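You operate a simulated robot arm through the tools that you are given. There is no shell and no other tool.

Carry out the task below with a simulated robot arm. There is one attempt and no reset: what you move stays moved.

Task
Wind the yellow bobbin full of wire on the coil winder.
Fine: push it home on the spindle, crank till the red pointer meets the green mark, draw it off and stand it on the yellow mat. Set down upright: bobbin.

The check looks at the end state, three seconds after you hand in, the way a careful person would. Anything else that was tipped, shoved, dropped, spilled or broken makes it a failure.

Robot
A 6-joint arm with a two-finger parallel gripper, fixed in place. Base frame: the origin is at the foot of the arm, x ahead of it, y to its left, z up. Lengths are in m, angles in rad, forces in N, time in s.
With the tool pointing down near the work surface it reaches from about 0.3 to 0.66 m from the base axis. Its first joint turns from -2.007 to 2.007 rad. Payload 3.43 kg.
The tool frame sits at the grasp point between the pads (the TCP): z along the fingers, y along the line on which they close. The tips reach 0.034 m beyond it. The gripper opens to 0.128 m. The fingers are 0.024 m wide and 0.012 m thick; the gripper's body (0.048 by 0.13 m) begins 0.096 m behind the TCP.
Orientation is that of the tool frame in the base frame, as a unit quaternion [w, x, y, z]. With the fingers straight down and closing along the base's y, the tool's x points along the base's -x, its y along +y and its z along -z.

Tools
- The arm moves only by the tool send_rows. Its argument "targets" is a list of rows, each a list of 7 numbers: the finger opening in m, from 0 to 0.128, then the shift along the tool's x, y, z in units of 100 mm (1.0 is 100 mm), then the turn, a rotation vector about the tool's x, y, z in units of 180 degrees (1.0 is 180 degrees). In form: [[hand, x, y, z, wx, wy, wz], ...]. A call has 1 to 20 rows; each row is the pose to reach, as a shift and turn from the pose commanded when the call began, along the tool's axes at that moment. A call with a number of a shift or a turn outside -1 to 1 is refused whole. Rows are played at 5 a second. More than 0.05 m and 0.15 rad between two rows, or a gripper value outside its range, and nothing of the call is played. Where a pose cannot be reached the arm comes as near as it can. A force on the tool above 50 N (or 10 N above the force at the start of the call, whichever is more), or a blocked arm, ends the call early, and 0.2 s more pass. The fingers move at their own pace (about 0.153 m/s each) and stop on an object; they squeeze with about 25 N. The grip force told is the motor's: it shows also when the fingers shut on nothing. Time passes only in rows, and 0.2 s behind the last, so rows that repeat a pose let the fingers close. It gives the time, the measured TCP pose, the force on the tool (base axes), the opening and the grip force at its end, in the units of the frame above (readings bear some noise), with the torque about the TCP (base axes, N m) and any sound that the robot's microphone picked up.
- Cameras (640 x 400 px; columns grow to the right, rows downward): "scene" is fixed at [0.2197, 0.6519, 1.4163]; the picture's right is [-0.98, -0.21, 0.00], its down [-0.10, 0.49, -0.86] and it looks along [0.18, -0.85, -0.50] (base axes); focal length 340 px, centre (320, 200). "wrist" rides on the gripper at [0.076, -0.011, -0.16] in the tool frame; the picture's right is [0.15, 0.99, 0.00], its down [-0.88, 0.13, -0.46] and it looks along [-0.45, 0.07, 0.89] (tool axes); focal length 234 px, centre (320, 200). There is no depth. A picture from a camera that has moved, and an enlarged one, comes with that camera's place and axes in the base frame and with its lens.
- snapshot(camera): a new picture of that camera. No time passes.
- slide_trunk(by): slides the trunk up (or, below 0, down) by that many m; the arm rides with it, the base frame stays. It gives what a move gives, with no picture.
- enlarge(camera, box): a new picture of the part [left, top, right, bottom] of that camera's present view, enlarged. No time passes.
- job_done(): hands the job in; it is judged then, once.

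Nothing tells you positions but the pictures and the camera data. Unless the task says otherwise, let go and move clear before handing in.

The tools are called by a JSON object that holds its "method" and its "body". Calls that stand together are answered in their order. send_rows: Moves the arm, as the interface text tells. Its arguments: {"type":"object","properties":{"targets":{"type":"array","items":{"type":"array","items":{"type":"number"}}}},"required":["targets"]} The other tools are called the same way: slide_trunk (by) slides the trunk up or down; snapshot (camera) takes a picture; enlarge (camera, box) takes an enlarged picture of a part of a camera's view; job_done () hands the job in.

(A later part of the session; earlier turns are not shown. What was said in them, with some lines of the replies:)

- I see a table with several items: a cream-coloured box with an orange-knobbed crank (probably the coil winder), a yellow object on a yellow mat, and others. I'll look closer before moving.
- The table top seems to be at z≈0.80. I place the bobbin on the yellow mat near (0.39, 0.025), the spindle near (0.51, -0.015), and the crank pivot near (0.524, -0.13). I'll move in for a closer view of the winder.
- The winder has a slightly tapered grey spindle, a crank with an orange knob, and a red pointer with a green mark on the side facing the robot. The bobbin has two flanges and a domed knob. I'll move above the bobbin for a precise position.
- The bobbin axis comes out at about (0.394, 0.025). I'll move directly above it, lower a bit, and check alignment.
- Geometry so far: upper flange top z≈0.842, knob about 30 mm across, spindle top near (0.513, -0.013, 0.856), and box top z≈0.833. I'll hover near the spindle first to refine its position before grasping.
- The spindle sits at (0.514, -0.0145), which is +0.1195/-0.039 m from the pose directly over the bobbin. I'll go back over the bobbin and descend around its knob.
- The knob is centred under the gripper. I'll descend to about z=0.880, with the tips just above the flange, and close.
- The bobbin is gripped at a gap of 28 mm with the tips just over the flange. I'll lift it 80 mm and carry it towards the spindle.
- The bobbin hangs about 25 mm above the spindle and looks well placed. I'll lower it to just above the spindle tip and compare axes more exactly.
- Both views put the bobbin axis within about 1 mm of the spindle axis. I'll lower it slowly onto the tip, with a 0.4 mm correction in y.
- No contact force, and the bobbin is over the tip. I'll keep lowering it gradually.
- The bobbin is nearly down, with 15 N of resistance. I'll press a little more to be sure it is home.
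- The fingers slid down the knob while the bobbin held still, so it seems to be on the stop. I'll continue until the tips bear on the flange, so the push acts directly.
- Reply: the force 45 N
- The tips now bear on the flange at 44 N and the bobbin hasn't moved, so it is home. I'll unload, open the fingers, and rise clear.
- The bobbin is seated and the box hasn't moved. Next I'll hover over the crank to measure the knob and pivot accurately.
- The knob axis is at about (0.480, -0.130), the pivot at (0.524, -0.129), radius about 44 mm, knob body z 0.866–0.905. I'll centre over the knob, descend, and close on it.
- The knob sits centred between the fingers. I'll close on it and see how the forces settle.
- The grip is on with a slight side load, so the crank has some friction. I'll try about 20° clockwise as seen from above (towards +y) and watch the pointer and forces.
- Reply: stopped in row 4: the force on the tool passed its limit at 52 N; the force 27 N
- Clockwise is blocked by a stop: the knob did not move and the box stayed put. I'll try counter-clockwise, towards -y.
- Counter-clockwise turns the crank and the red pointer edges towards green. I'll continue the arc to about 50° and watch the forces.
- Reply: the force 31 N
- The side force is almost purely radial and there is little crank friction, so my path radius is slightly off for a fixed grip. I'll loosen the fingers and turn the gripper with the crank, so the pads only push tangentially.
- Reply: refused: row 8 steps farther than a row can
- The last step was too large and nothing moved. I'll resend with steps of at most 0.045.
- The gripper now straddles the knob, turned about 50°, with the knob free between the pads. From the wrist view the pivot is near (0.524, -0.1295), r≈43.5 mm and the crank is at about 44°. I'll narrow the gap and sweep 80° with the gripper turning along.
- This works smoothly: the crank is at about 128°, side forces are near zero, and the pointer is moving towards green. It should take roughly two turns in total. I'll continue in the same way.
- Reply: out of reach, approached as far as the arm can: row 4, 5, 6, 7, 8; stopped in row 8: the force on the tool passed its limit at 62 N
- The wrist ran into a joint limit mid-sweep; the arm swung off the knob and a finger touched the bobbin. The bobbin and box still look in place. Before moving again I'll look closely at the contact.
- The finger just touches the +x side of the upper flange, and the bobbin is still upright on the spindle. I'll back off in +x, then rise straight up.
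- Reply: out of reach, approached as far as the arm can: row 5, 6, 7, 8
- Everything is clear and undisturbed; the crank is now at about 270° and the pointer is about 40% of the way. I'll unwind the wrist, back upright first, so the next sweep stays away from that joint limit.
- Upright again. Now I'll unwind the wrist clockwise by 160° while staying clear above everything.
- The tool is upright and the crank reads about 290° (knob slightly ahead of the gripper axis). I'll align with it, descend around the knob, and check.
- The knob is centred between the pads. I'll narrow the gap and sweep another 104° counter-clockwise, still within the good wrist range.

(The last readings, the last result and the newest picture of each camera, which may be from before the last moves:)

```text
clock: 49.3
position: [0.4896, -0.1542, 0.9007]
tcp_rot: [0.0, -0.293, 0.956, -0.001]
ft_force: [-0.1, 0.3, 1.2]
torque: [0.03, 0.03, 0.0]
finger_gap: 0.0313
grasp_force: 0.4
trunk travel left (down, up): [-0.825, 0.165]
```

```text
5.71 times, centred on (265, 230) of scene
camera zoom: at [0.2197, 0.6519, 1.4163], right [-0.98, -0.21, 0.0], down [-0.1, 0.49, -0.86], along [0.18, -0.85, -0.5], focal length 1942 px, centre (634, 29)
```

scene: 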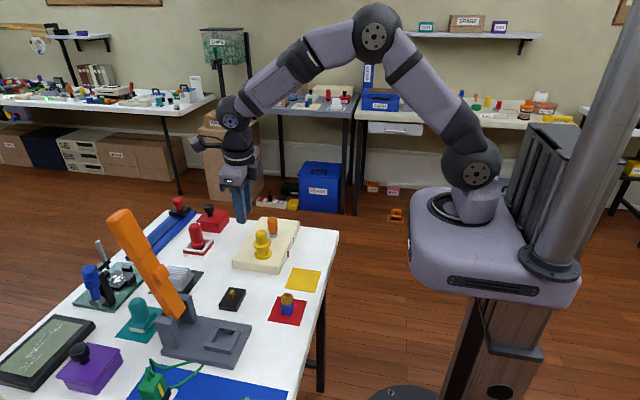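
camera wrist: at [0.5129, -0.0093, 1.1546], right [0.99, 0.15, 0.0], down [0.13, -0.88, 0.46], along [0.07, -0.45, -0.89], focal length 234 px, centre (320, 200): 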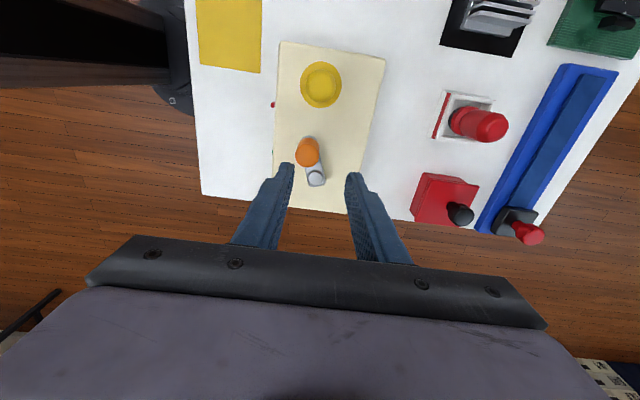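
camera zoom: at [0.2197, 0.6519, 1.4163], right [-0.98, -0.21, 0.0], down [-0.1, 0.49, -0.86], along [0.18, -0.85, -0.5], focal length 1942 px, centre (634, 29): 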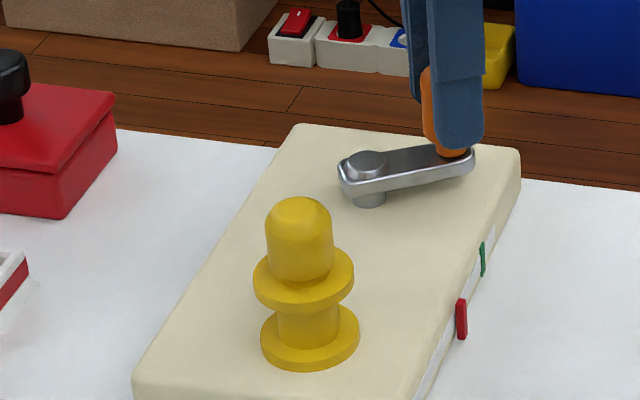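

The crank is at about 392° and the pointer is well past halfway with negligible forces. I'll sweep another 104°, ending at wrist yaw 138°, below the limit.

{"method": "send_rows", "body": {"targets": [[0.031, -0.0042, -0.0605, 0, 0, 0, -0.0444], [0.031, -0.0168, -0.1199, 0, 0, 0, -0.0889], [0.031, -0.0376, -0.1769, 0, 0, 0, -0.1333], [0.031, -0.0661, -0.2305, 0, 0, 0, -0.1778], [0.031, -0.1018, -0.2796, 0, 0, 0, -0.2222], [0.031, -0.1439, -0.3233, 0, 0, 0, -0.2667], [0.031, -0.1917, -0.3606, 0, 0, 0, -0.3111], [0.031, -0.2443, -0.391, 0, 0, 0, -0.3556], [0.031, -0.3006, -0.4137, 0, 0, 0, -0.4], [0.031, -0.3595, -0.4284, 0, 0, 0, -0.4444], [0.031, -0.4198, -0.4347, 0, 0, 0, -0.4889], [0.031, -0.4805, -0.4326, 0, 0, 0, -0.5333], [0.031, -0.5402, -0.4221, 0, 0, 0, -0.5778], [0.031, -0.5402, -0.4221, 0, 0, 0, -0.5778]]}}

{"method": "enlarge", "body": {"camera": "wrist", "box": [220, 90, 420, 215]}}

{"method": "enlarge", "body": {"camera": "scene", "box": [225, 195, 305, 265]}}

```text
clock: 52.3
position: [0.5571, -0.1578, 0.9005]
tcp_rot: [0.001, 0.934, -0.357, 0.001]
ft_force: [-0.6, -0.4, -0.1]
torque: [-0.01, 0.0, -0.01]
finger_gap: 0.0313
grasp_force: 0.1
trunk travel left (down, up): [-0.825, 0.165]
```

```text
3.20 times, centred on (320, 152) of wrist
camera zoom: at [0.6205, -0.1994, 1.0608], right [-0.55, -0.83, 0.0], down [-0.74, 0.49, 0.46], along [-0.38, 0.25, -0.89], focal length 749 px, centre (320, 352)
```

zoom: 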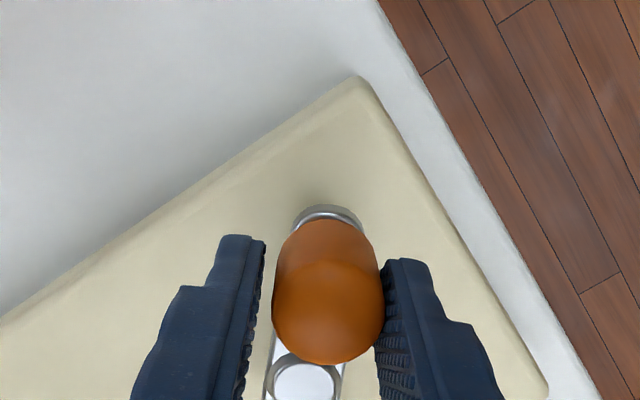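

```text
5.71 times, centred on (265, 230) of scene
camera zoom: at [0.2197, 0.6519, 1.4163], right [-0.98, -0.21, 0.0], down [-0.1, 0.49, -0.86], along [0.18, -0.85, -0.5], focal length 1942 px, centre (634, 29)
```

zoom: 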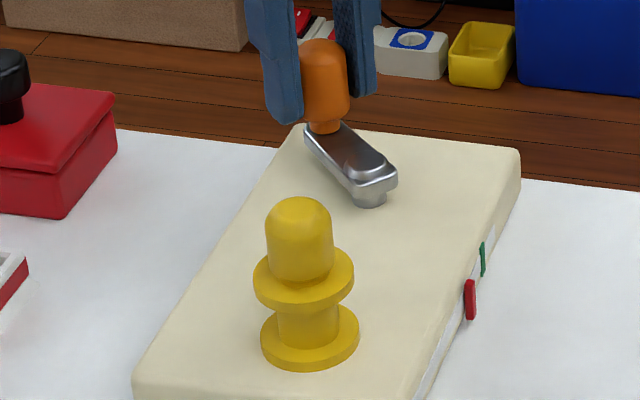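

The crank is at about 496° and the pointer is near the green mark. I'll release, rise clear, and turn the gripper back by 180° to regrip for the last stretch.

{"method": "send_rows", "body": {"targets": [[0.045, 0.007, 0.013, 0, 0, 0, 0], [0.045, 0.014, 0.026, 0, 0, 0, 0], [0.045, 0.014, 0.026, -0.3, 0, 0, 0], [0.045, 0.014, 0.026, -0.65, 0, 0, 0], [0.045, 0.014, 0.026, -0.65, 0, 0, 0.0444], [0.045, 0.014, 0.026, -0.65, 0, 0, 0.0889], [0.045, 0.014, 0.026, -0.65, 0, 0, 0.1333], [0.045, 0.014, 0.026, -0.65, 0, 0, 0.1778], [0.045, 0.014, 0.026, -0.65, 0, 0, 0.2222], [0.045, 0.014, 0.026, -0.65, 0, 0, 0.2667], [0.045, 0.014, 0.026, -0.65, 0, 0, 0.3111], [0.045, 0.014, 0.026, -0.65, 0, 0, 0.3556], [0.045, 0.014, 0.026, -0.65, 0, 0, 0.4], [0.045, 0.014, 0.026, -0.65, 0, 0, 0.4444], [0.045, 0.014, 0.026, -0.65, 0, 0, 0.4889], [0.045, 0.014, 0.026, -0.65, 0, 0, 0.5333], [0.045, 0.014, 0.026, -0.65, 0, 0, 0.5778], [0.045, 0.014, 0.026, -0.65, 0, 0, 0.6222], [0.045, 0.014, 0.026, -0.65, 0, 0, 0.6667], [0.045, 0.014, 0.026, -0.65, 0, 0, 0.7111]]}}

{"method": "send_rows", "body": {"targets": [[0.045, 0, 0, 0, 0, 0, 0.0444], [0.045, 0, 0, 0, 0, 0, 0.0889], [0.045, 0, 0, 0, 0, 0, 0.1333], [0.045, 0, 0, 0, 0, 0, 0.1778], [0.045, 0, 0, 0, 0, 0, 0.2222], [0.045, 0, 0, 0, 0, 0, 0.2667], [0.045, 0, 0, 0, 0, 0, 0.2889], [0.045, 0, 0, 0, 0, 0, 0.2889]]}}

{"method": "enlarge", "body": {"camera": "wrist", "box": [220, 90, 420, 215]}}

{"method": "enlarge", "body": {"camera": "scene", "box": [225, 195, 305, 265]}}

```text
clock: 56.5
position: [0.5566, -0.1606, 0.9657]
tcp_rot: [0.0, -0.086, 0.996, 0.0]
ft_force: [0.2, -0.5, 0.3]
torque: [0.01, 0.02, -0.03]
finger_gap: 0.0449
grasp_force: 0.2
trunk travel left (down, up): [-0.825, 0.165]
```

```text
clock: 58.3
position: [0.5562, -0.1608, 0.9668]
tcp_rot: [0.0, 0.359, 0.933, 0.001]
ft_force: [0.3, -0.3, -0.1]
torque: [0.02, 0.02, 0.01]
finger_gap: 0.0452
grasp_force: 0.0
trunk travel left (down, up): [-0.825, 0.165]
```

```text
3.20 times, centred on (320, 152) of wrist
camera zoom: at [0.4918, -0.1181, 1.1262], right [0.55, 0.83, 0.0], down [0.74, -0.49, 0.46], along [0.38, -0.25, -0.89], focal length 749 px, centre (320, 352)
```

zoom: 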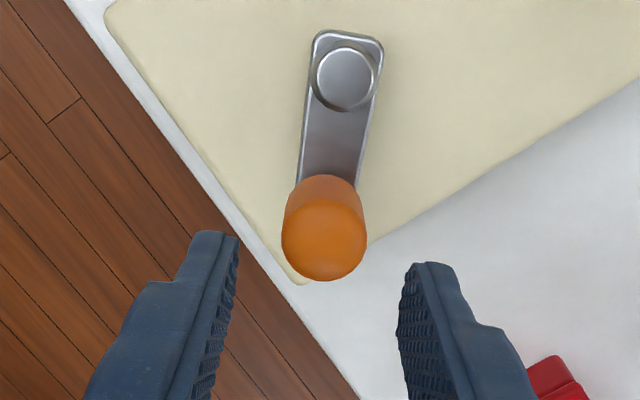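

```text
5.71 times, centred on (265, 230) of scene
camera zoom: at [0.2197, 0.6519, 1.4163], right [-0.98, -0.21, 0.0], down [-0.1, 0.49, -0.86], along [0.18, -0.85, -0.5], focal length 1942 px, centre (634, 29)
```

zoom: 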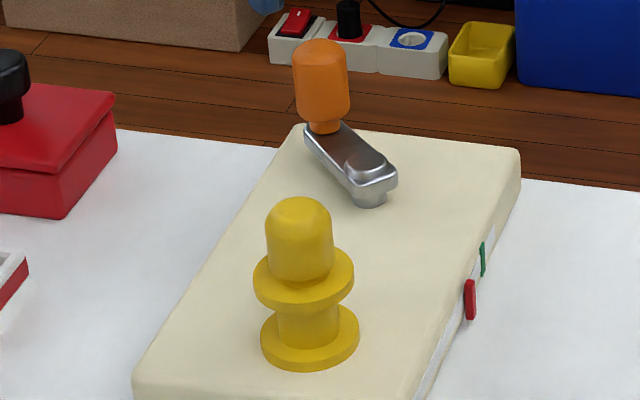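

The regrip geometry is good: crank in line with the tool axis, knob 2 mm off to the side. I'll descend around the knob, narrow the gap, and sweep another 104°.

{"method": "send_rows", "body": {"targets": [[0.045, 0, 0.024, 0, 0, 0, 0], [0.045, 0, 0.024, 0.33, 0, 0, 0], [0.045, 0, 0.024, 0.66, 0, 0, 0], [0.033, 0, 0.024, 0.66, 0, 0, 0], [0.031, 0.0043, 0.0852, 0.66, 0, 0, -0.0378], [0.031, 0.017, 0.1453, 0.66, 0, 0, -0.0756], [0.031, 0.038, 0.203, 0.66, 0, 0, -0.1133], [0.031, 0.0669, 0.2572, 0.66, 0, 0, -0.1511], [0.031, 0.1029, 0.3068, 0.66, 0, 0, -0.1889], [0.031, 0.1456, 0.351, 0.66, 0, 0, -0.2267], [0.031, 0.194, 0.3888, 0.66, 0, 0, -0.2644], [0.031, 0.2471, 0.4195, 0.66, 0, 0, -0.3022], [0.031, 0.304, 0.4425, 0.66, 0, 0, -0.34], [0.031, 0.3636, 0.4573, 0.66, 0, 0, -0.3778], [0.031, 0.4246, 0.4637, 0.66, 0, 0, -0.4156], [0.031, 0.486, 0.4616, 0.66, 0, 0, -0.4533], [0.031, 0.5464, 0.4509, 0.66, 0, 0, -0.4911], [0.031, 0.5464, 0.4509, 0.66, 0, 0, -0.4911]]}}

{"method": "enlarge", "body": {"camera": "wrist", "box": [220, 90, 420, 215]}}

{"method": "enlarge", "body": {"camera": "scene", "box": [225, 195, 305, 265]}}

```text
clock: 62.1
position: [0.5463, -0.0918, 0.9003]
tcp_rot: [0.0, -0.395, 0.919, -0.001]
ft_force: [0.7, -0.2, -0.3]
torque: [0.01, 0.01, 0.0]
finger_gap: 0.0313
grasp_force: 0.7
trunk travel left (down, up): [-0.825, 0.165]
```

```text
3.20 times, centred on (320, 152) of wrist
camera zoom: at [0.5013, -0.1539, 1.0606], right [-0.82, 0.57, 0.0], down [0.51, 0.73, 0.46], along [0.26, 0.37, -0.89], focal length 749 px, centre (320, 352)
```

zoom: 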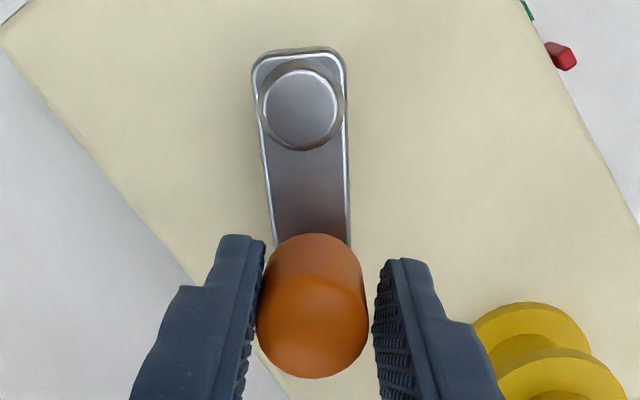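

```text
5.71 times, centred on (265, 230) of scene
camera zoom: at [0.2197, 0.6519, 1.4163], right [-0.98, -0.21, 0.0], down [-0.1, 0.49, -0.86], along [0.18, -0.85, -0.5], focal length 1942 px, centre (634, 29)
```

zoom: 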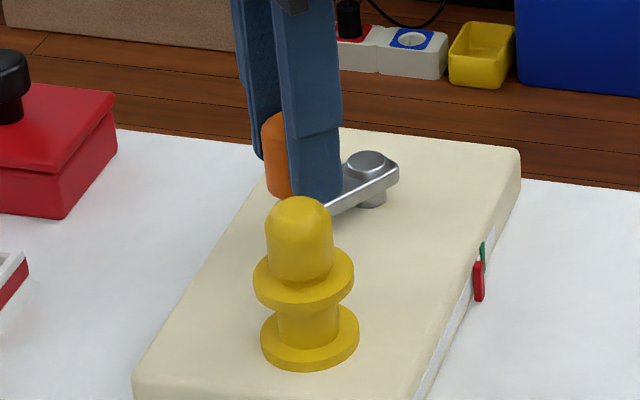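

The crank is at about 600° and the pointer is just short of the green mark. The rate is about 0.148 mm per degree, so two full turns (720°) should bring it onto the mark. I'll advance another 104° and then check.

{"method": "send_rows", "body": {"targets": [[0.031, 0.0206, 0.0578, 0, 0, 0, -0.0378], [0.031, 0.049, 0.1123, 0, 0, 0, -0.0756], [0.031, 0.0847, 0.1622, 0, 0, 0, -0.1133], [0.031, 0.1271, 0.2066, 0, 0, 0, -0.1511], [0.031, 0.1752, 0.2447, 0, 0, 0, -0.1889], [0.031, 0.2282, 0.2758, 0, 0, 0, -0.2267], [0.031, 0.285, 0.2992, 0, 0, 0, -0.2644], [0.031, 0.3444, 0.3145, 0, 0, 0, -0.3022], [0.031, 0.4053, 0.3214, 0, 0, 0, -0.34], [0.031, 0.4667, 0.3196, 0, 0, 0, -0.3778], [0.031, 0.5272, 0.3093, 0, 0, 0, -0.4156], [0.031, 0.5858, 0.2908, 0, 0, 0, -0.4533], [0.031, 0.6411, 0.2643, 0, 0, 0, -0.4911], [0.031, 0.6411, 0.2643, 0, 0, 0, -0.4911]]}}

{"method": "snapshot", "body": {"camera": "wrist"}}

{"method": "enlarge", "body": {"camera": "wrist", "box": [220, 90, 420, 215]}}

{"method": "enlarge", "body": {"camera": "scene", "box": [270, 215, 305, 255]}}

{"method": "enlarge", "body": {"camera": "scene", "box": [225, 195, 305, 265]}}

```text
clock: 65.1
position: [0.4803, -0.1194, 0.8982]
tcp_rot: [0.001, 0.923, -0.384, 0.0]
ft_force: [-0.4, 0.4, 0.2]
torque: [0.02, -0.03, -0.02]
finger_gap: 0.0315
grasp_force: 0.8
trunk travel left (down, up): [-0.825, 0.165]
```

```text
taken
camera wrist: at [0.5426, -0.1646, 1.0599], right [-0.6, -0.8, 0.0], down [-0.71, 0.53, 0.46], along [-0.37, 0.27, -0.89], focal length 234 px, centre (320, 200)
```

wrist: 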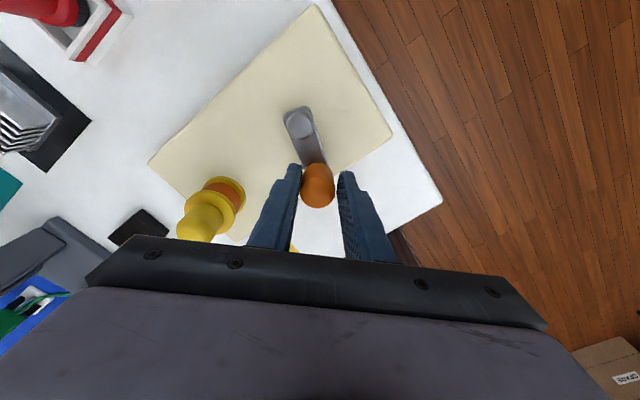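

```text
3.20 times, centred on (320, 152) of wrist
camera zoom: at [0.5426, -0.1646, 1.0599], right [-0.6, -0.8, 0.0], down [-0.71, 0.53, 0.46], along [-0.37, 0.27, -0.89], focal length 749 px, centre (320, 352)
```

zoom: 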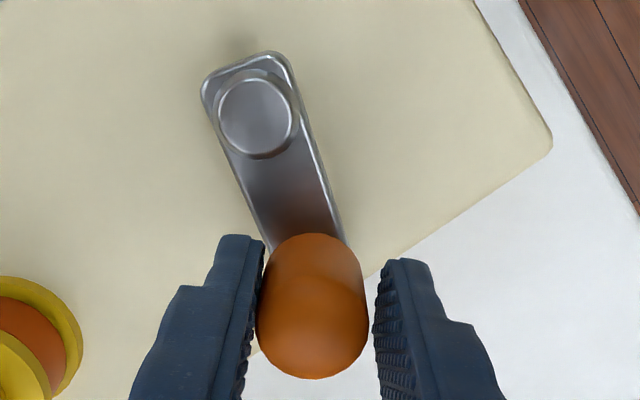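

```text
10.00 times, centred on (288, 235) of scene
camera zoom: at [0.2197, 0.6519, 1.4163], right [-0.98, -0.21, 0.0], down [-0.1, 0.49, -0.86], along [0.18, -0.85, -0.5], focal length 3399 px, centre (645, -150)
```

zoom: 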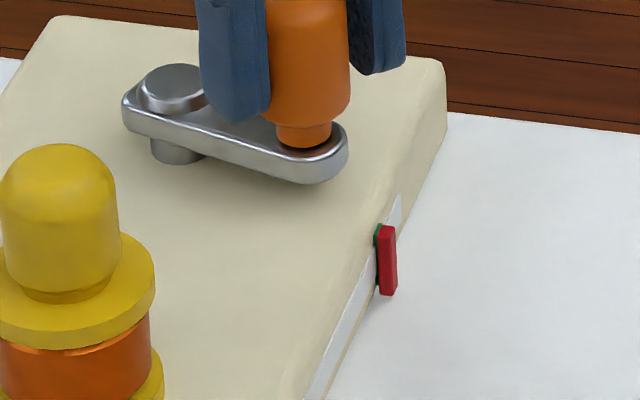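

```text
5.71 times, centred on (265, 230) of scene
camera zoom: at [0.2197, 0.6519, 1.4163], right [-0.98, -0.21, 0.0], down [-0.1, 0.49, -0.86], along [0.18, -0.85, -0.5], focal length 1942 px, centre (634, 29)
```

zoom: 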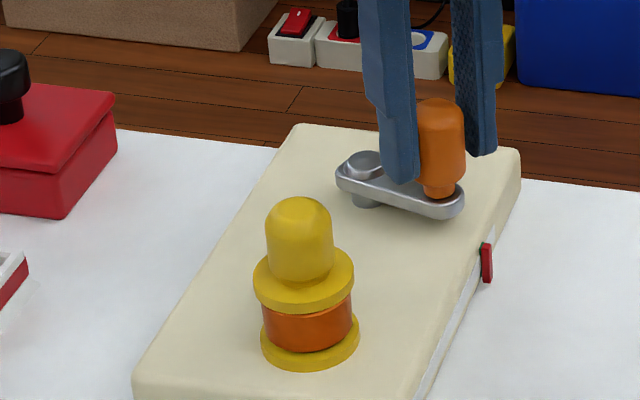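

The bobbin now shows copper wire between its flanges and the pointer overlaps the green mark. I'll release, rise, and turn back to the neutral yaw to check the pointer from above.

{"method": "send_rows", "body": {"targets": [[0.045, 0, 0, 0, 0, 0, 0], [0.045, 0, 0, -0.3, 0, 0, 0], [0.045, 0, 0, -0.65, 0, 0, 0], [0.045, 0, 0, -0.65, 0, 0, 0.0441], [0.045, 0, 0, -0.65, 0, 0, 0.0882], [0.045, 0, 0, -0.65, 0, 0, 0.1323], [0.045, 0, 0, -0.65, 0, 0, 0.1764], [0.045, 0, 0, -0.65, 0, 0, 0.2205], [0.045, 0, 0, -0.65, 0, 0, 0.2646], [0.045, 0, 0, -0.65, 0, 0, 0.3087], [0.045, 0, 0, -0.65, 0, 0, 0.3528], [0.045, 0, 0, -0.65, 0, 0, 0.3969], [0.045, 0, 0, -0.65, 0, 0, 0.441], [0.045, 0, 0, -0.65, 0, 0, 0.4851], [0.045, 0, 0, -0.65, 0, 0, 0.5292], [0.045, 0, 0, -0.65, 0, 0, 0.5733], [0.045, 0, 0, -0.65, 0, 0, 0.6174], [0.045, 0, 0, -0.65, 0, 0, 0.6615], [0.045, 0, 0, -0.65, 0, 0, 0.7056], [0.045, 0, 0, -0.65, 0, 0, 0.7497]]}}

{"method": "snapshot", "body": {"camera": "wrist"}}

{"method": "enlarge", "body": {"camera": "wrist", "box": [240, 110, 400, 210]}}

{"method": "enlarge", "body": {"camera": "scene", "box": [276, 225, 296, 245]}}

```text
clock: 69.3
position: [0.4822, -0.1204, 0.9645]
tcp_rot: [0.0, 0.002, 1.0, -0.001]
ft_force: [0.2, 0.7, -0.1]
torque: [-0.01, 0.01, 0.02]
finger_gap: 0.045
grasp_force: 0.1
trunk travel left (down, up): [-0.825, 0.165]
```

```text
taken
camera wrist: at [0.406, -0.1302, 1.1253], right [-0.14, 0.99, 0.0], down [0.88, 0.13, 0.46], along [0.45, 0.06, -0.89], focal length 234 px, centre (320, 200)
```

wrist: 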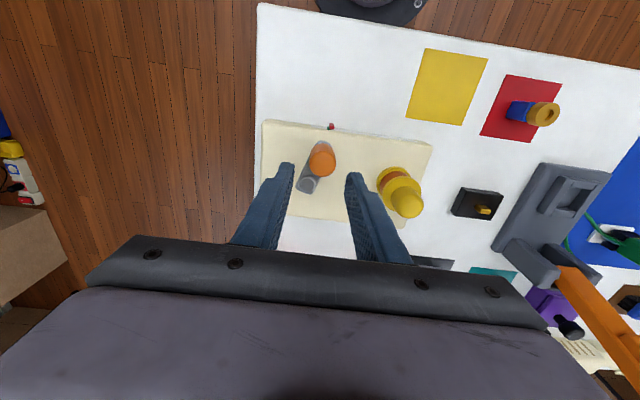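

```text
4.00 times, centred on (320, 160) of wrist
camera zoom: at [0.406, -0.1302, 1.1253], right [-0.14, 0.99, 0.0], down [0.88, 0.13, 0.46], along [0.45, 0.06, -0.89], focal length 937 px, centre (320, 360)
```

zoom: 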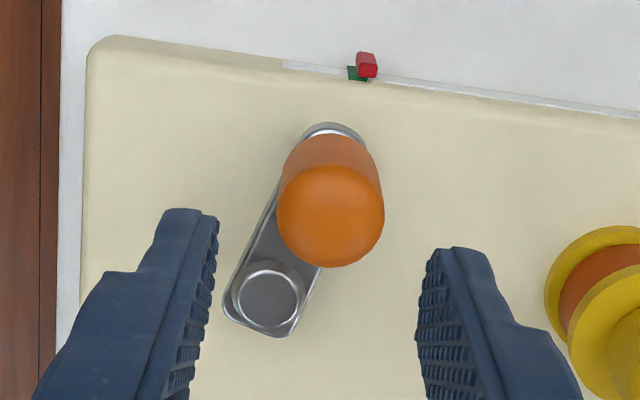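

```text
16.00 times, centred on (286, 235) of scene
camera zoom: at [0.2197, 0.6519, 1.4163], right [-0.98, -0.21, 0.0], down [-0.1, 0.49, -0.86], along [0.18, -0.85, -0.5], focal length 5438 px, centre (864, -360)
```

zoom: 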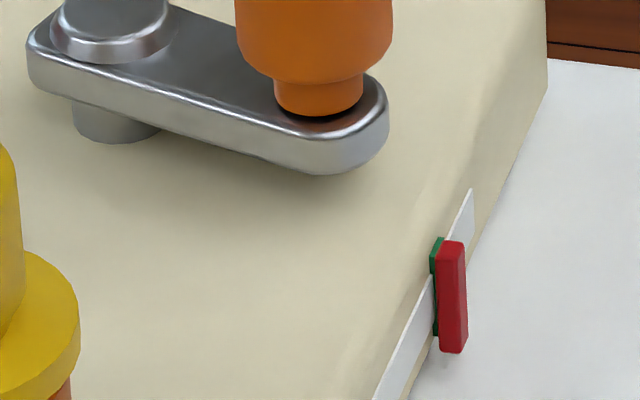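

{"method": "enlarge", "body": {"camera": "wrist", "box": [310, 112, 350, 137]}}

{"method": "enlarge", "body": {"camera": "scene", "box": [250, 238, 282, 262]}}

```text
16.00 times, centred on (330, 124) of wrist
camera zoom: at [0.406, -0.1302, 1.1253], right [-0.14, 0.99, 0.0], down [0.88, 0.13, 0.46], along [0.45, 0.06, -0.89], focal length 3747 px, centre (160, 1408)
```

zoom: 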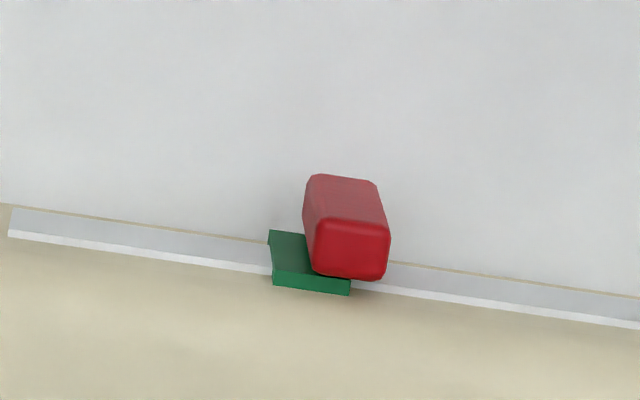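

```text
16.00 times, centred on (266, 250) of scene
camera zoom: at [0.2197, 0.6519, 1.4163], right [-0.98, -0.21, 0.0], down [-0.1, 0.49, -0.86], along [0.18, -0.85, -0.5], focal length 5438 px, centre (1184, -600)
```

zoom: 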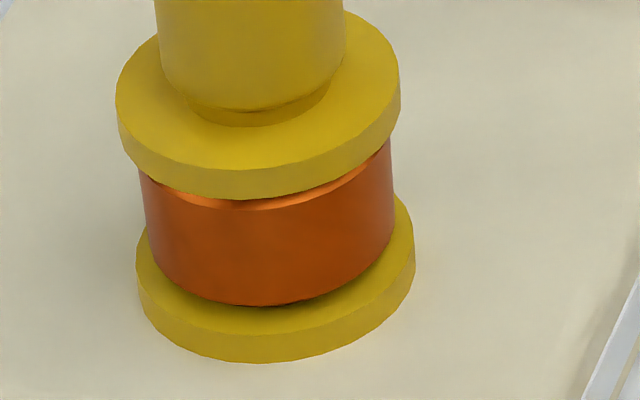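

From above, the pointer overlaps the green mark but is still about 2.7 mm short, and the crank is at about 702°. I'll regrip in neutral yaw and turn the last 18° to complete two full turns.

{"method": "send_rows", "body": {"targets": [[0.045, 0.01, 0.035, 0, 0, 0, 0], [0.045, 0.01, 0.035, 0.32, 0, 0, 0], [0.045, 0.01, 0.035, 0.645, 0, 0, 0], [0.033, 0.01, 0.035, 0.645, 0, 0, 0], [0.031, 0.01, 0.035, 0.645, 0, 0, 0], [0.031, 0.0183, 0.0054, 0.645, 0, 0, 0], [0.031, 0.0244, -0.0246, 0.645, 0, 0, 0], [0.031, 0.0285, -0.0551, 0.645, 0, 0, 0], [0.031, 0.0305, -0.0857, 0.645, 0, 0, 0], [0.031, 0.0302, -0.1165, 0.645, 0, 0, 0], [0.031, 0.0302, -0.1165, 0.645, 0, 0, 0]]}}

{"method": "enlarge", "body": {"camera": "wrist", "box": [220, 90, 420, 215]}}

{"method": "enlarge", "body": {"camera": "scene", "box": [276, 225, 296, 245]}}

{"method": "enlarge", "body": {"camera": "wrist", "box": [310, 112, 366, 147]}}

```text
clock: 71.7
position: [0.4805, -0.1314, 0.8989]
tcp_rot: [0.0, 0.002, 1.0, 0.0]
ft_force: [0.2, 1.1, 0.2]
torque: [0.04, 0.03, 0.03]
finger_gap: 0.0317
grasp_force: 0.3
trunk travel left (down, up): [-0.825, 0.165]
```

```text
3.20 times, centred on (320, 152) of wrist
camera zoom: at [0.4032, -0.1424, 1.0603], right [-0.14, 0.99, 0.0], down [0.88, 0.13, 0.46], along [0.45, 0.06, -0.89], focal length 749 px, centre (320, 352)
```

zoom: 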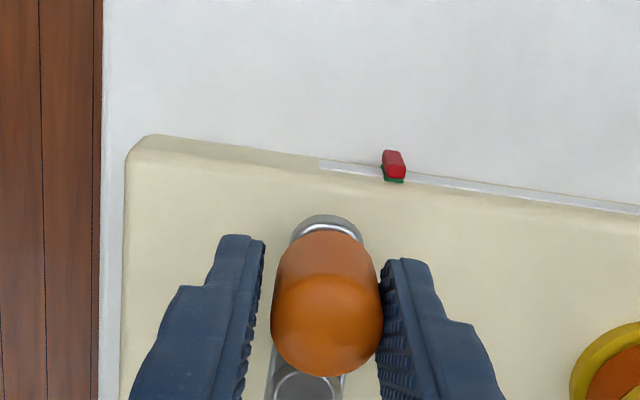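

```text
16.00 times, centred on (286, 235) of scene
camera zoom: at [0.2197, 0.6519, 1.4163], right [-0.98, -0.21, 0.0], down [-0.1, 0.49, -0.86], along [0.18, -0.85, -0.5], focal length 5438 px, centre (864, -360)
```

zoom: 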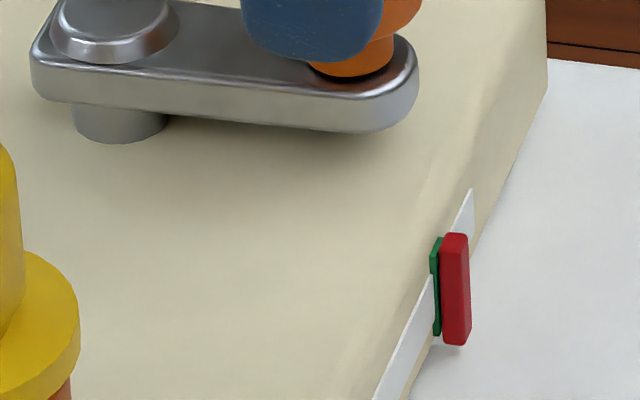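

```text
11.43 times, centred on (338, 130) of wrist
camera zoom: at [0.4032, -0.1424, 1.0603], right [-0.14, 0.99, 0.0], down [0.88, 0.13, 0.46], along [0.45, 0.06, -0.89], focal length 2676 px, centre (114, 1006)
```

zoom: 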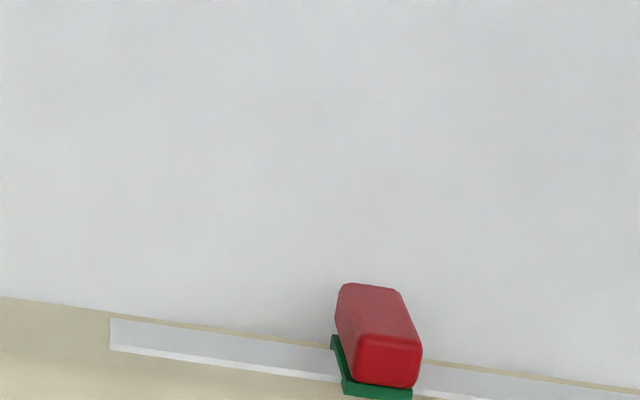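

The pointer now coincides with the green mark to within about 0.4 mm and the wire is full. I'll release the crank, rise, and go back to the bobbin.

{"method": "send_rows", "body": {"targets": [[0.045, 0, 0.01, 0, 0, 0, 0], [0.05, 0, 0.018, 0, 0, 0, 0], [0.06, 0, 0.018, -0.3, 0, 0, 0], [0.07, 0, 0.018, -0.6, 0, 0, 0], [0.08, 0, 0.018, -0.9, 0, 0, 0], [0.08, -0.1, 0.3, -0.9, 0, 0, 0], [0.08, -0.2, 0.6, -0.9, 0, 0, 0], [0.08, -0.345, 0.98, -0.9, 0, 0, 0], [0.08, -0.345, 0.98, -0.9, 0, 0, 0]]}}

{"method": "enlarge", "body": {"camera": "scene", "box": [225, 195, 305, 265]}}

{"method": "enlarge", "body": {"camera": "wrist", "box": [240, 100, 400, 200]}}

```text
clock: 73.7
position: [0.5125, -0.0331, 0.9893]
tcp_rot: [0.0, 0.0, 1.0, 0.0]
ft_force: [0.0, -1.2, 0.0]
torque: [0.03, 0.01, 0.0]
finger_gap: 0.0801
grasp_force: 0.0
trunk travel left (down, up): [-0.825, 0.165]
```

```text
5.71 times, centred on (265, 230) of scene
camera zoom: at [0.2197, 0.6519, 1.4163], right [-0.98, -0.21, 0.0], down [-0.1, 0.49, -0.86], along [0.18, -0.85, -0.5], focal length 1942 px, centre (634, 29)
```

zoom: 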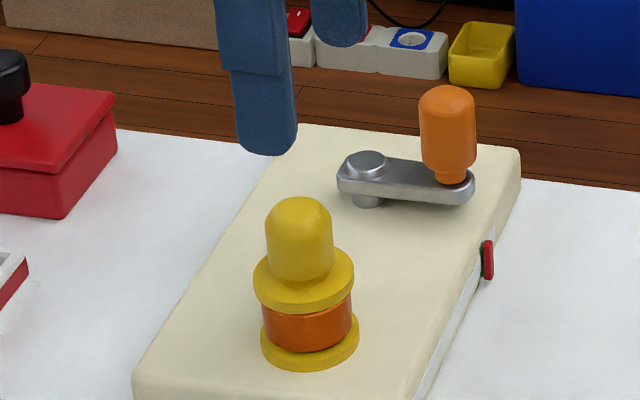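

```text
4.00 times, centred on (320, 150) of wrist
camera zoom: at [0.4357, -0.0443, 1.1503], right [-0.14, 0.99, 0.0], down [0.88, 0.13, 0.46], along [0.45, 0.07, -0.89], focal length 937 px, centre (320, 400)
```

zoom: 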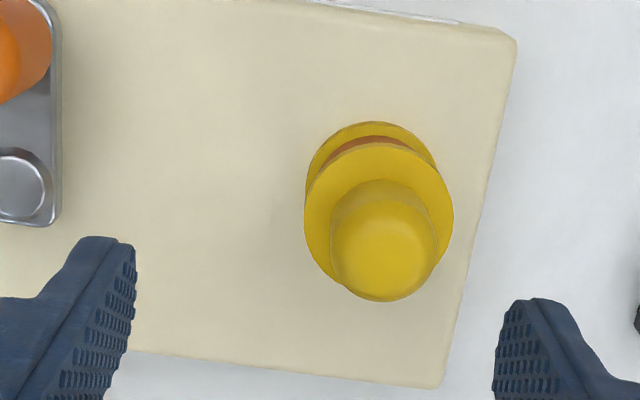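

The bobbin is wound and the pointer sits on the mark. The knob is offset by about (2.5, 19) mm from the tool axis. I'll centre over it and descend around the knob.

{"method": "send_rows", "body": {"targets": [[0.08, -0.025, 0.193, 0, 0, 0, 0], [0.08, -0.025, 0.193, 0.3, 0, 0, 0], [0.08, -0.025, 0.193, 0.6, 0, 0, 0], [0.08, -0.025, 0.193, 0.82, 0, 0, 0], [0.08, -0.025, 0.193, 0.82, 0, 0, 0]]}}

{"method": "enlarge", "body": {"camera": "wrist", "box": [240, 110, 400, 210]}}

{"method": "enlarge", "body": {"camera": "scene", "box": [235, 205, 295, 265]}}

```text
clock: 74.9
position: [0.5167, -0.0137, 0.9091]
tcp_rot: [0.0, 0.001, 1.0, -0.001]
ft_force: [0.1, -0.7, 0.4]
torque: [0.03, 0.04, 0.0]
finger_gap: 0.0802
grasp_force: 0.1
trunk travel left (down, up): [-0.825, 0.165]
```

```text
4.00 times, centred on (320, 160) of wrist
camera zoom: at [0.4395, -0.0254, 1.0691], right [-0.14, 0.99, 0.0], down [0.88, 0.13, 0.46], along [0.45, 0.07, -0.89], focal length 937 px, centre (320, 360)
```

zoom: 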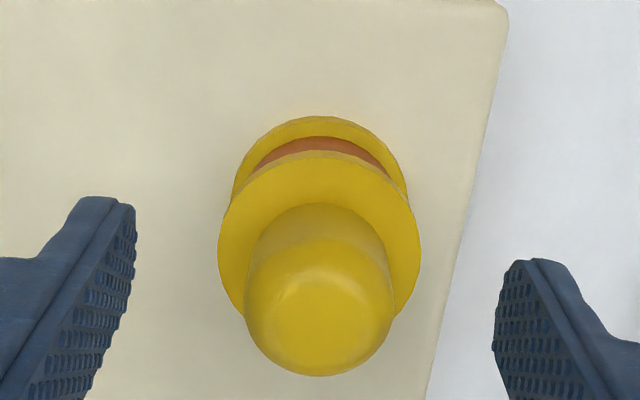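

```text
6.67 times, centred on (265, 235) of scene
camera zoom: at [0.2197, 0.6519, 1.4163], right [-0.98, -0.21, 0.0], down [-0.1, 0.49, -0.86], along [0.18, -0.85, -0.5], focal length 2266 px, centre (687, -33)
```

zoom: 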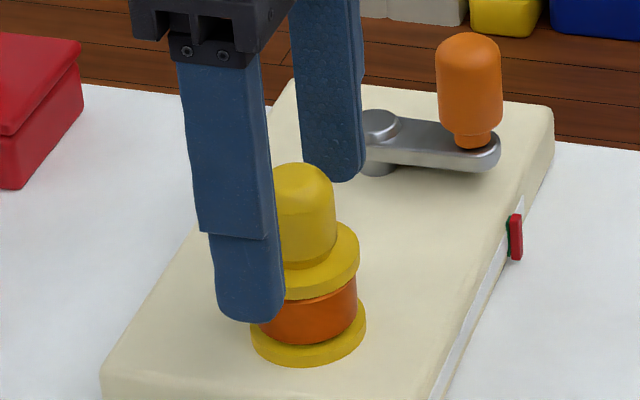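

The alignment matches the original grasp. I'll go 3 mm lower for a better hold, close, and draw it straight up.

{"method": "send_rows", "body": {"targets": [[0.08, 0, 0, 0.03, 0, 0, 0], [0.04, 0, 0, 0.03, 0, 0, 0], [0.0, 0, 0, 0.03, 0, 0, 0], [0.0, 0, 0, 0.03, 0, 0, 0], [0.0, 0, 0, 0.03, 0, 0, 0]]}}

{"method": "enlarge", "body": {"camera": "wrist", "box": [240, 110, 400, 210]}}

```text
clock: 76.1
position: [0.5164, -0.0147, 0.9053]
tcp_rot: [-0.001, 0.0, 1.0, 0.0]
ft_force: [-0.1, -3.1, 0.7]
torque: [-0.01, -0.01, 0.01]
finger_gap: 0.0284
grasp_force: 24.4
trunk travel left (down, up): [-0.825, 0.165]
```

```text
4.00 times, centred on (320, 160) of wrist
camera zoom: at [0.4399, -0.0258, 1.0659], right [-0.14, 0.99, 0.0], down [0.88, 0.13, 0.46], along [0.45, 0.07, -0.89], focal length 937 px, centre (320, 360)
```

zoom: 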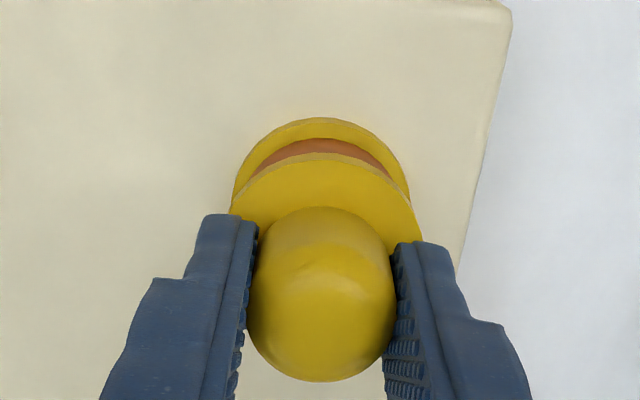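

Gripped at 28.4 mm. Now I'll draw it slowly upward off the spindle.

{"method": "send_rows", "body": {"targets": [[0.0, 0, 0, -0.03, 0, 0, 0], [0.0, 0, 0, -0.07, 0, 0, 0], [0.0, 0, 0, -0.12, 0, 0, 0], [0.0, 0, 0, -0.18, 0, 0, 0], [0.0, 0, 0, -0.24, 0, 0, 0], [0.0, 0, 0, -0.3, 0, 0, 0], [0.0, 0, 0, -0.3, 0, 0, 0]]}}

{"method": "enlarge", "body": {"camera": "scene", "box": [235, 205, 295, 265]}}

{"method": "enlarge", "body": {"camera": "wrist", "box": [240, 110, 400, 210]}}

```text
clock: 77.7
position: [0.5176, -0.0145, 0.9356]
tcp_rot: [0.0, 0.001, 1.0, -0.001]
ft_force: [0.5, -0.3, 0.1]
torque: [0.0, -0.02, 0.02]
finger_gap: 0.0285
grasp_force: 25.3
trunk travel left (down, up): [-0.825, 0.165]
```

```text
6.67 times, centred on (265, 235) of scene
camera zoom: at [0.2197, 0.6519, 1.4163], right [-0.98, -0.21, 0.0], down [-0.1, 0.49, -0.86], along [0.18, -0.85, -0.5], focal length 2266 px, centre (687, -33)
```

zoom: 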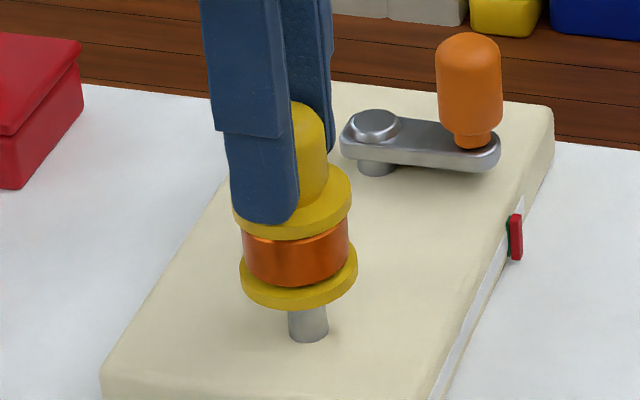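

```text
4.00 times, centred on (320, 160) of wrist
camera zoom: at [0.4409, -0.0249, 1.096], right [-0.14, 0.99, 0.0], down [0.88, 0.13, 0.46], along [0.45, 0.07, -0.89], focal length 937 px, centre (320, 360)
```

zoom: 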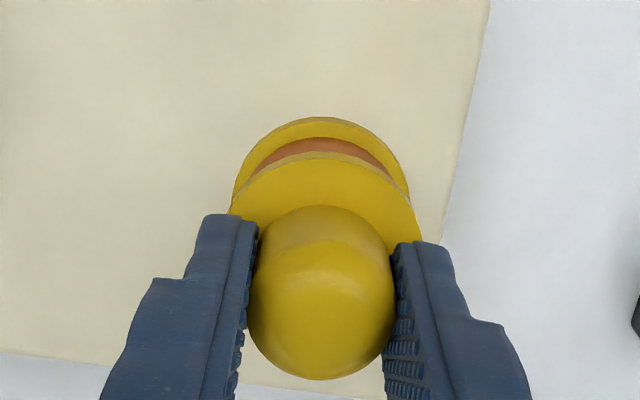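

It comes off freely. I'll lift clear of the spindle and carry it back towards the yellow mat.

{"method": "send_rows", "body": {"targets": [[0.0, 0, 0, -0.2, 0, 0, 0], [0.0, 0, 0, -0.45, 0, 0, 0], [0.0, 0.3, 0.1, -0.45, 0, 0, 0], [0.0, 0.6, 0.2, -0.45, 0, 0, 0], [0.0, 0.9, 0.3, -0.45, 0, 0, 0], [0.0, 0.9, 0.3, -0.45, 0, 0, 0]]}}

{"method": "snapshot", "body": {"camera": "scene"}}

```text
clock: 79.1
position: [0.4263, 0.0166, 0.9792]
tcp_rot: [0.0, 0.001, 1.0, 0.001]
ft_force: [0.1, -0.5, -0.2]
torque: [0.0, 0.01, -0.02]
finger_gap: 0.0285
grasp_force: 24.9
trunk travel left (down, up): [-0.825, 0.165]
```

```text
taken
```

scene: 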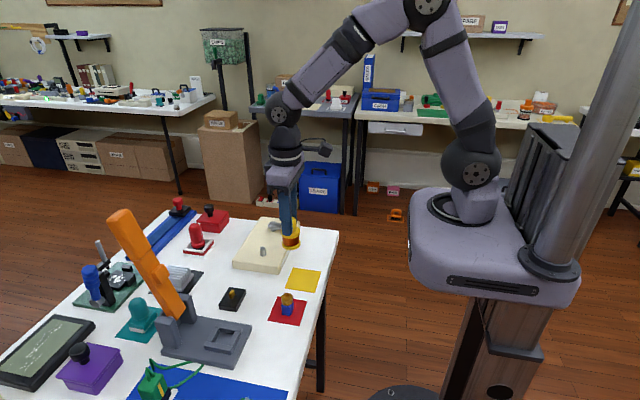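

{"method": "send_rows", "body": {"targets": [[0.0, 0.15, 0.05, 0, 0, 0, 0], [0.0, 0.305, 0.1, 0, 0, 0, 0], [0.0, 0.305, 0.1, 0.25, 0, 0, 0], [0.0, 0.305, 0.1, 0.5, 0, 0, 0], [0.0, 0.305, 0.1, 0.75, 0, 0, 0], [0.0, 0.305, 0.1, 0.92, 0, 0, 0], [0.0, 0.305, 0.1, 0.92, 0, 0, 0]]}}

{"method": "enlarge", "body": {"camera": "scene", "box": [274, 235, 334, 295]}}

{"method": "enlarge", "body": {"camera": "wrist", "box": [240, 110, 400, 210]}}

```text
clock: 80.7
position: [0.3978, 0.0256, 0.888]
tcp_rot: [0.0, 0.001, 1.0, 0.001]
ft_force: [0.1, 0.0, -0.1]
torque: [0.01, -0.02, -0.01]
finger_gap: 0.0285
grasp_force: 24.9
trunk travel left (down, up): [-0.825, 0.165]
```

```text
6.67 times, centred on (304, 265) of scene
camera zoom: at [0.2197, 0.6519, 1.4163], right [-0.98, -0.21, 0.0], down [-0.1, 0.49, -0.86], along [0.18, -0.85, -0.5], focal length 2266 px, centre (427, -233)
```

zoom: 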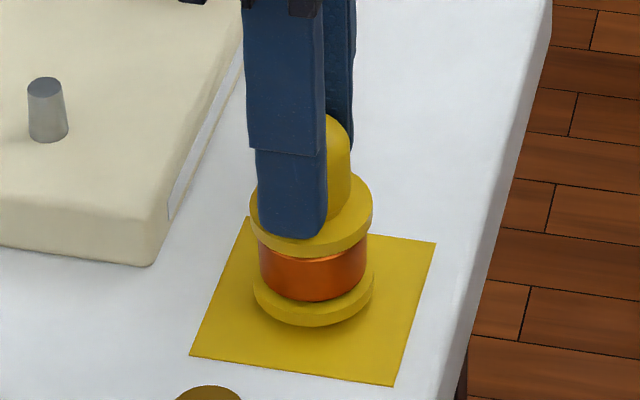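

```text
4.00 times, centred on (320, 160) of wrist
camera zoom: at [0.3201, 0.0157, 1.0484], right [-0.14, 0.99, 0.0], down [0.88, 0.13, 0.46], along [0.45, 0.07, -0.89], focal length 937 px, centre (320, 360)
```

zoom: 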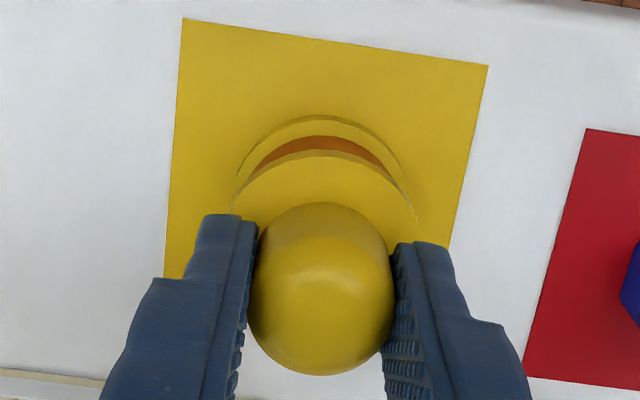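

The bobbin hangs over the mat centre, about 12 mm up. I'll lower it gently to contact.

{"method": "send_rows", "body": {"targets": [[0.0, 0, 0, 0.05, 0, 0, 0], [0.0, 0, 0, 0.09, 0, 0, 0], [0.0, 0, 0, 0.105, 0, 0, 0], [0.0, 0, 0, 0.115, 0, 0, 0], [0.0, 0, 0, 0.12, 0, 0, 0], [0.0, 0, 0, 0.12, 0, 0, 0]]}}

{"method": "enlarge", "body": {"camera": "scene", "box": [274, 235, 334, 295]}}

```text
clock: 82.1
position: [0.3959, 0.0264, 0.877]
tcp_rot: [0.002, 0.0, 1.0, 0.0]
ft_force: [-0.9, 3.2, 18.2]
torque: [0.45, -0.06, 0.04]
finger_gap: 0.0285
grasp_force: 24.6
trunk travel left (down, up): [-0.825, 0.165]
```

```text
6.67 times, centred on (304, 265) of scene
camera zoom: at [0.2197, 0.6519, 1.4163], right [-0.98, -0.21, 0.0], down [-0.1, 0.49, -0.86], along [0.18, -0.85, -0.5], focal length 2266 px, centre (427, -233)
```

zoom: 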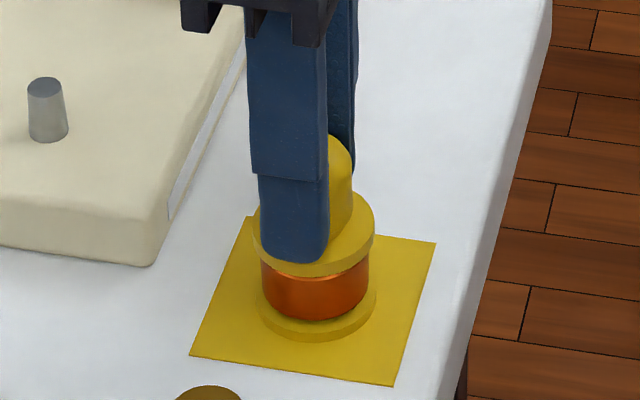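

It is in contact on the mat at 18 N. I'll ease the load, open the fingers, and rise.

{"method": "send_rows", "body": {"targets": [[0.0, 0, 0, -0.01, 0, 0, 0], [0.0, 0, 0, -0.015, 0, 0, 0], [0.0, 0, 0, -0.015, 0, 0, 0]]}}

```text
clock: 82.9
position: [0.3954, 0.0267, 0.8759]
tcp_rot: [-0.002, 0.001, 1.0, -0.001]
ft_force: [0.0, 0.0, 0.0]
torque: [0.0, 0.02, -0.04]
finger_gap: 0.0284
grasp_force: 24.8
trunk travel left (down, up): [-0.825, 0.165]
```

{"method": "send_rows", "body": {"targets": [[0.032, 0, 0, 0, 0, 0, 0], [0.045, 0, 0, 0, 0, 0, 0], [0.07, 0, 0, 0, 0, 0, 0], [0.08, 0, 0, 0, 0, 0, 0], [0.08, 0, 0, -0.2, 0, 0, 0], [0.08, 0, 0, -0.5, 0, 0, 0], [0.08, 0, 0, -0.9, 0, 0, 0], [0.08, 0, 0, -0.9, 0, 0, 0]]}}

{"method": "enlarge", "body": {"camera": "scene", "box": [274, 235, 334, 295]}}

{"method": "enlarge", "body": {"camera": "wrist", "box": [240, 90, 400, 190]}}

{"method": "snapshot", "body": {"camera": "scene"}}

```text
clock: 84.7
position: [0.3981, 0.0251, 0.9678]
tcp_rot: [0.0, 0.001, 1.0, -0.001]
ft_force: [-0.3, 0.0, -0.4]
torque: [-0.01, -0.01, 0.05]
finger_gap: 0.0799
grasp_force: 0.1
trunk travel left (down, up): [-0.825, 0.165]
```

```text
6.67 times, centred on (304, 265) of scene
camera zoom: at [0.2197, 0.6519, 1.4163], right [-0.98, -0.21, 0.0], down [-0.1, 0.49, -0.86], along [0.18, -0.85, -0.5], focal length 2266 px, centre (427, -233)
```

zoom: 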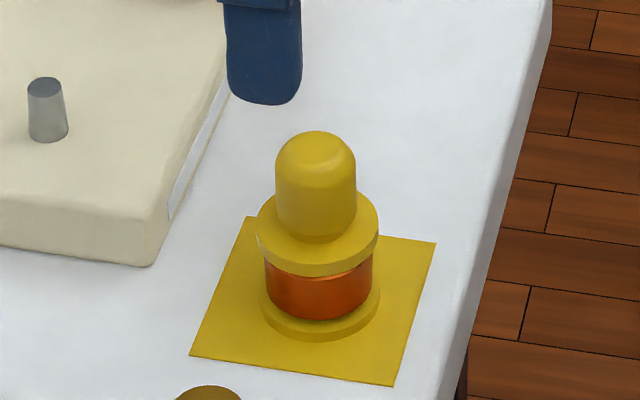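

```text
4.00 times, centred on (320, 140) of wrist
camera zoom: at [0.321, 0.0144, 1.1287], right [-0.14, 0.99, 0.0], down [0.88, 0.13, 0.46], along [0.45, 0.07, -0.89], focal length 937 px, centre (320, 440)
```

zoom: 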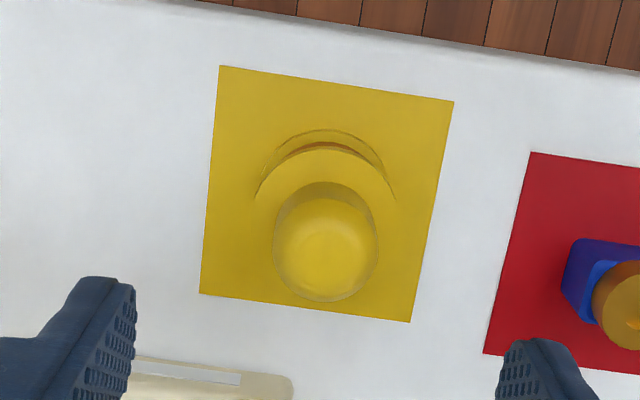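

```text
taken
```

scene: 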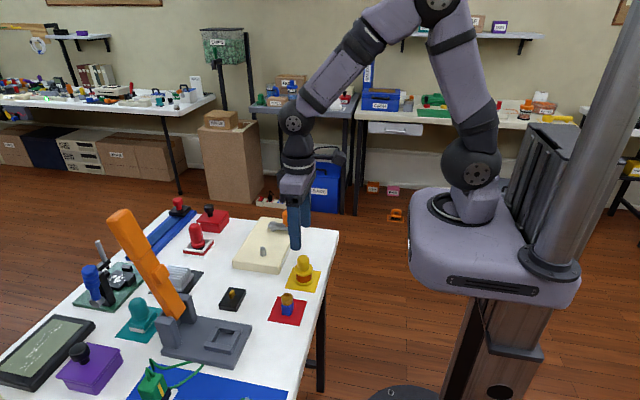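

The wound bobbin stands upright, centred on the mat. I'll move the arm further up and clear, then check the pointer and everything else once more.

{"method": "send_rows", "body": {"targets": [[0.08, 0, 0, -0.3, 0, 0, 0], [0.08, 0, 0, -0.6, 0, 0, 0], [0.08, 0.1, -0.3, -0.9, 0, 0, 0], [0.1, 0.2, -0.6, -0.9, 0, 0, 0], [0.1, 0.3, -0.95, -0.9, 0, 0, 0], [0.1, 0.3, -0.95, -0.9, 0, 0, 0]]}}

{"method": "snapshot", "body": {"camera": "scene"}}

{"method": "snapshot", "body": {"camera": "wrist"}}

{"method": "enlarge", "body": {"camera": "scene", "box": [225, 195, 345, 300]}}

{"method": "enlarge", "body": {"camera": "wrist", "box": [250, 110, 410, 240]}}

```text
clock: 86.1
position: [0.3665, -0.0683, 1.0578]
tcp_rot: [0.0, 0.001, 1.0, -0.001]
ft_force: [0.3, 0.2, -0.4]
torque: [-0.01, 0.02, -0.03]
finger_gap: 0.0999
grasp_force: 0.1
trunk travel left (down, up): [-0.825, 0.165]
```

```text
taken
```

scene: 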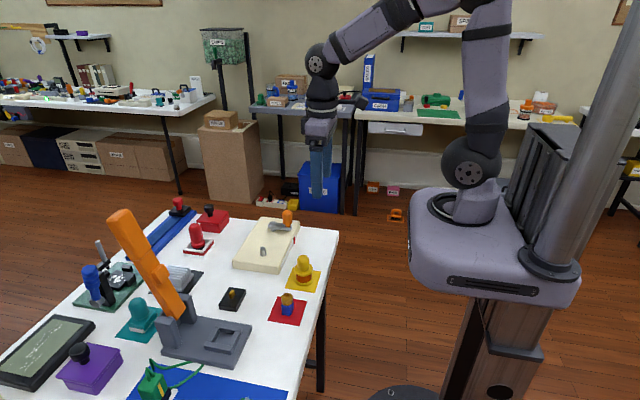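

```text
taken
camera wrist: at [0.2901, -0.0793, 1.2187], right [-0.14, 0.99, 0.0], down [0.88, 0.13, 0.46], along [0.45, 0.06, -0.89], focal length 234 px, centre (320, 200)
```

wrist: 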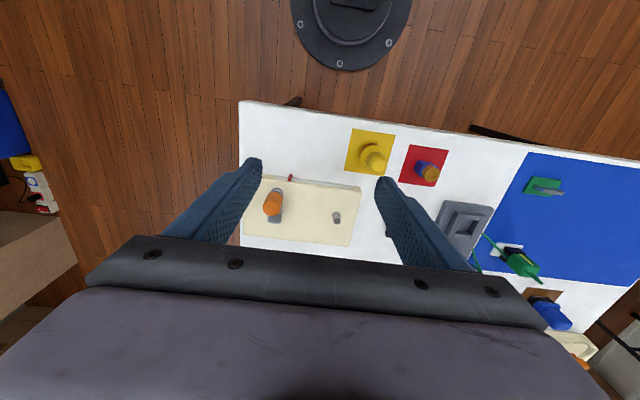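

```text
3.81 times, centred on (285, 248) of scene
camera zoom: at [0.2197, 0.6519, 1.4163], right [-0.98, -0.21, 0.0], down [-0.1, 0.49, -0.86], along [0.18, -0.85, -0.5], focal length 1295 px, centre (453, 19)
```

zoom: 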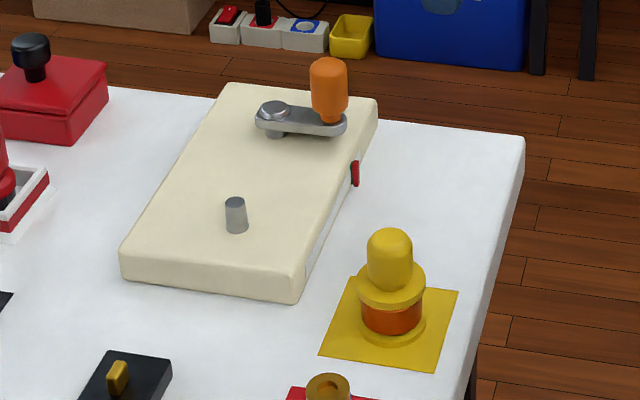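

```text
3.08 times, centred on (330, 175) of wrist
camera zoom: at [0.2901, -0.0793, 1.2187], right [-0.14, 0.99, 0.0], down [0.88, 0.13, 0.46], along [0.45, 0.06, -0.89], focal length 720 px, centre (289, 277)
```

zoom: 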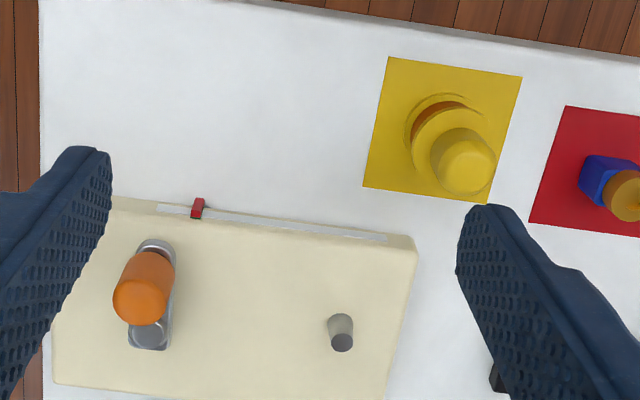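

The wound bobbin stands upright in the middle of the yellow mat. The red pointer is on the green mark, the winder hasn't moved, nothing else on the table is disturbed, and the arm is clear. I'm handing in the job.

{"method": "job_done", "body": {}}

```text
The job is handed in.
```

I wound the yellow bobbin full of wire and stood it upright in the middle of the yellow mat, and I've handed the job in. I haven't seen the result of the check.

- **Winding:** I pressed the bobbin home on the spindle, then cranked it two full turns. The red pointer stopped about 0.4 mm from the centre of the green mark. Copper wire now fills the space between the flanges.
- **A slip on the way:** partway through cranking, the wrist reached a joint limit. The gripper swung off the crank knob and a finger bumped the bobbin hard (about 62 N) while it was on the spindle. The bobbin stayed seated and the winder didn't move, so I regripped and finished the turns.
- **At the end:** in the last pictures the winder was where it started and nothing else on the table had been moved. The arm was clear.
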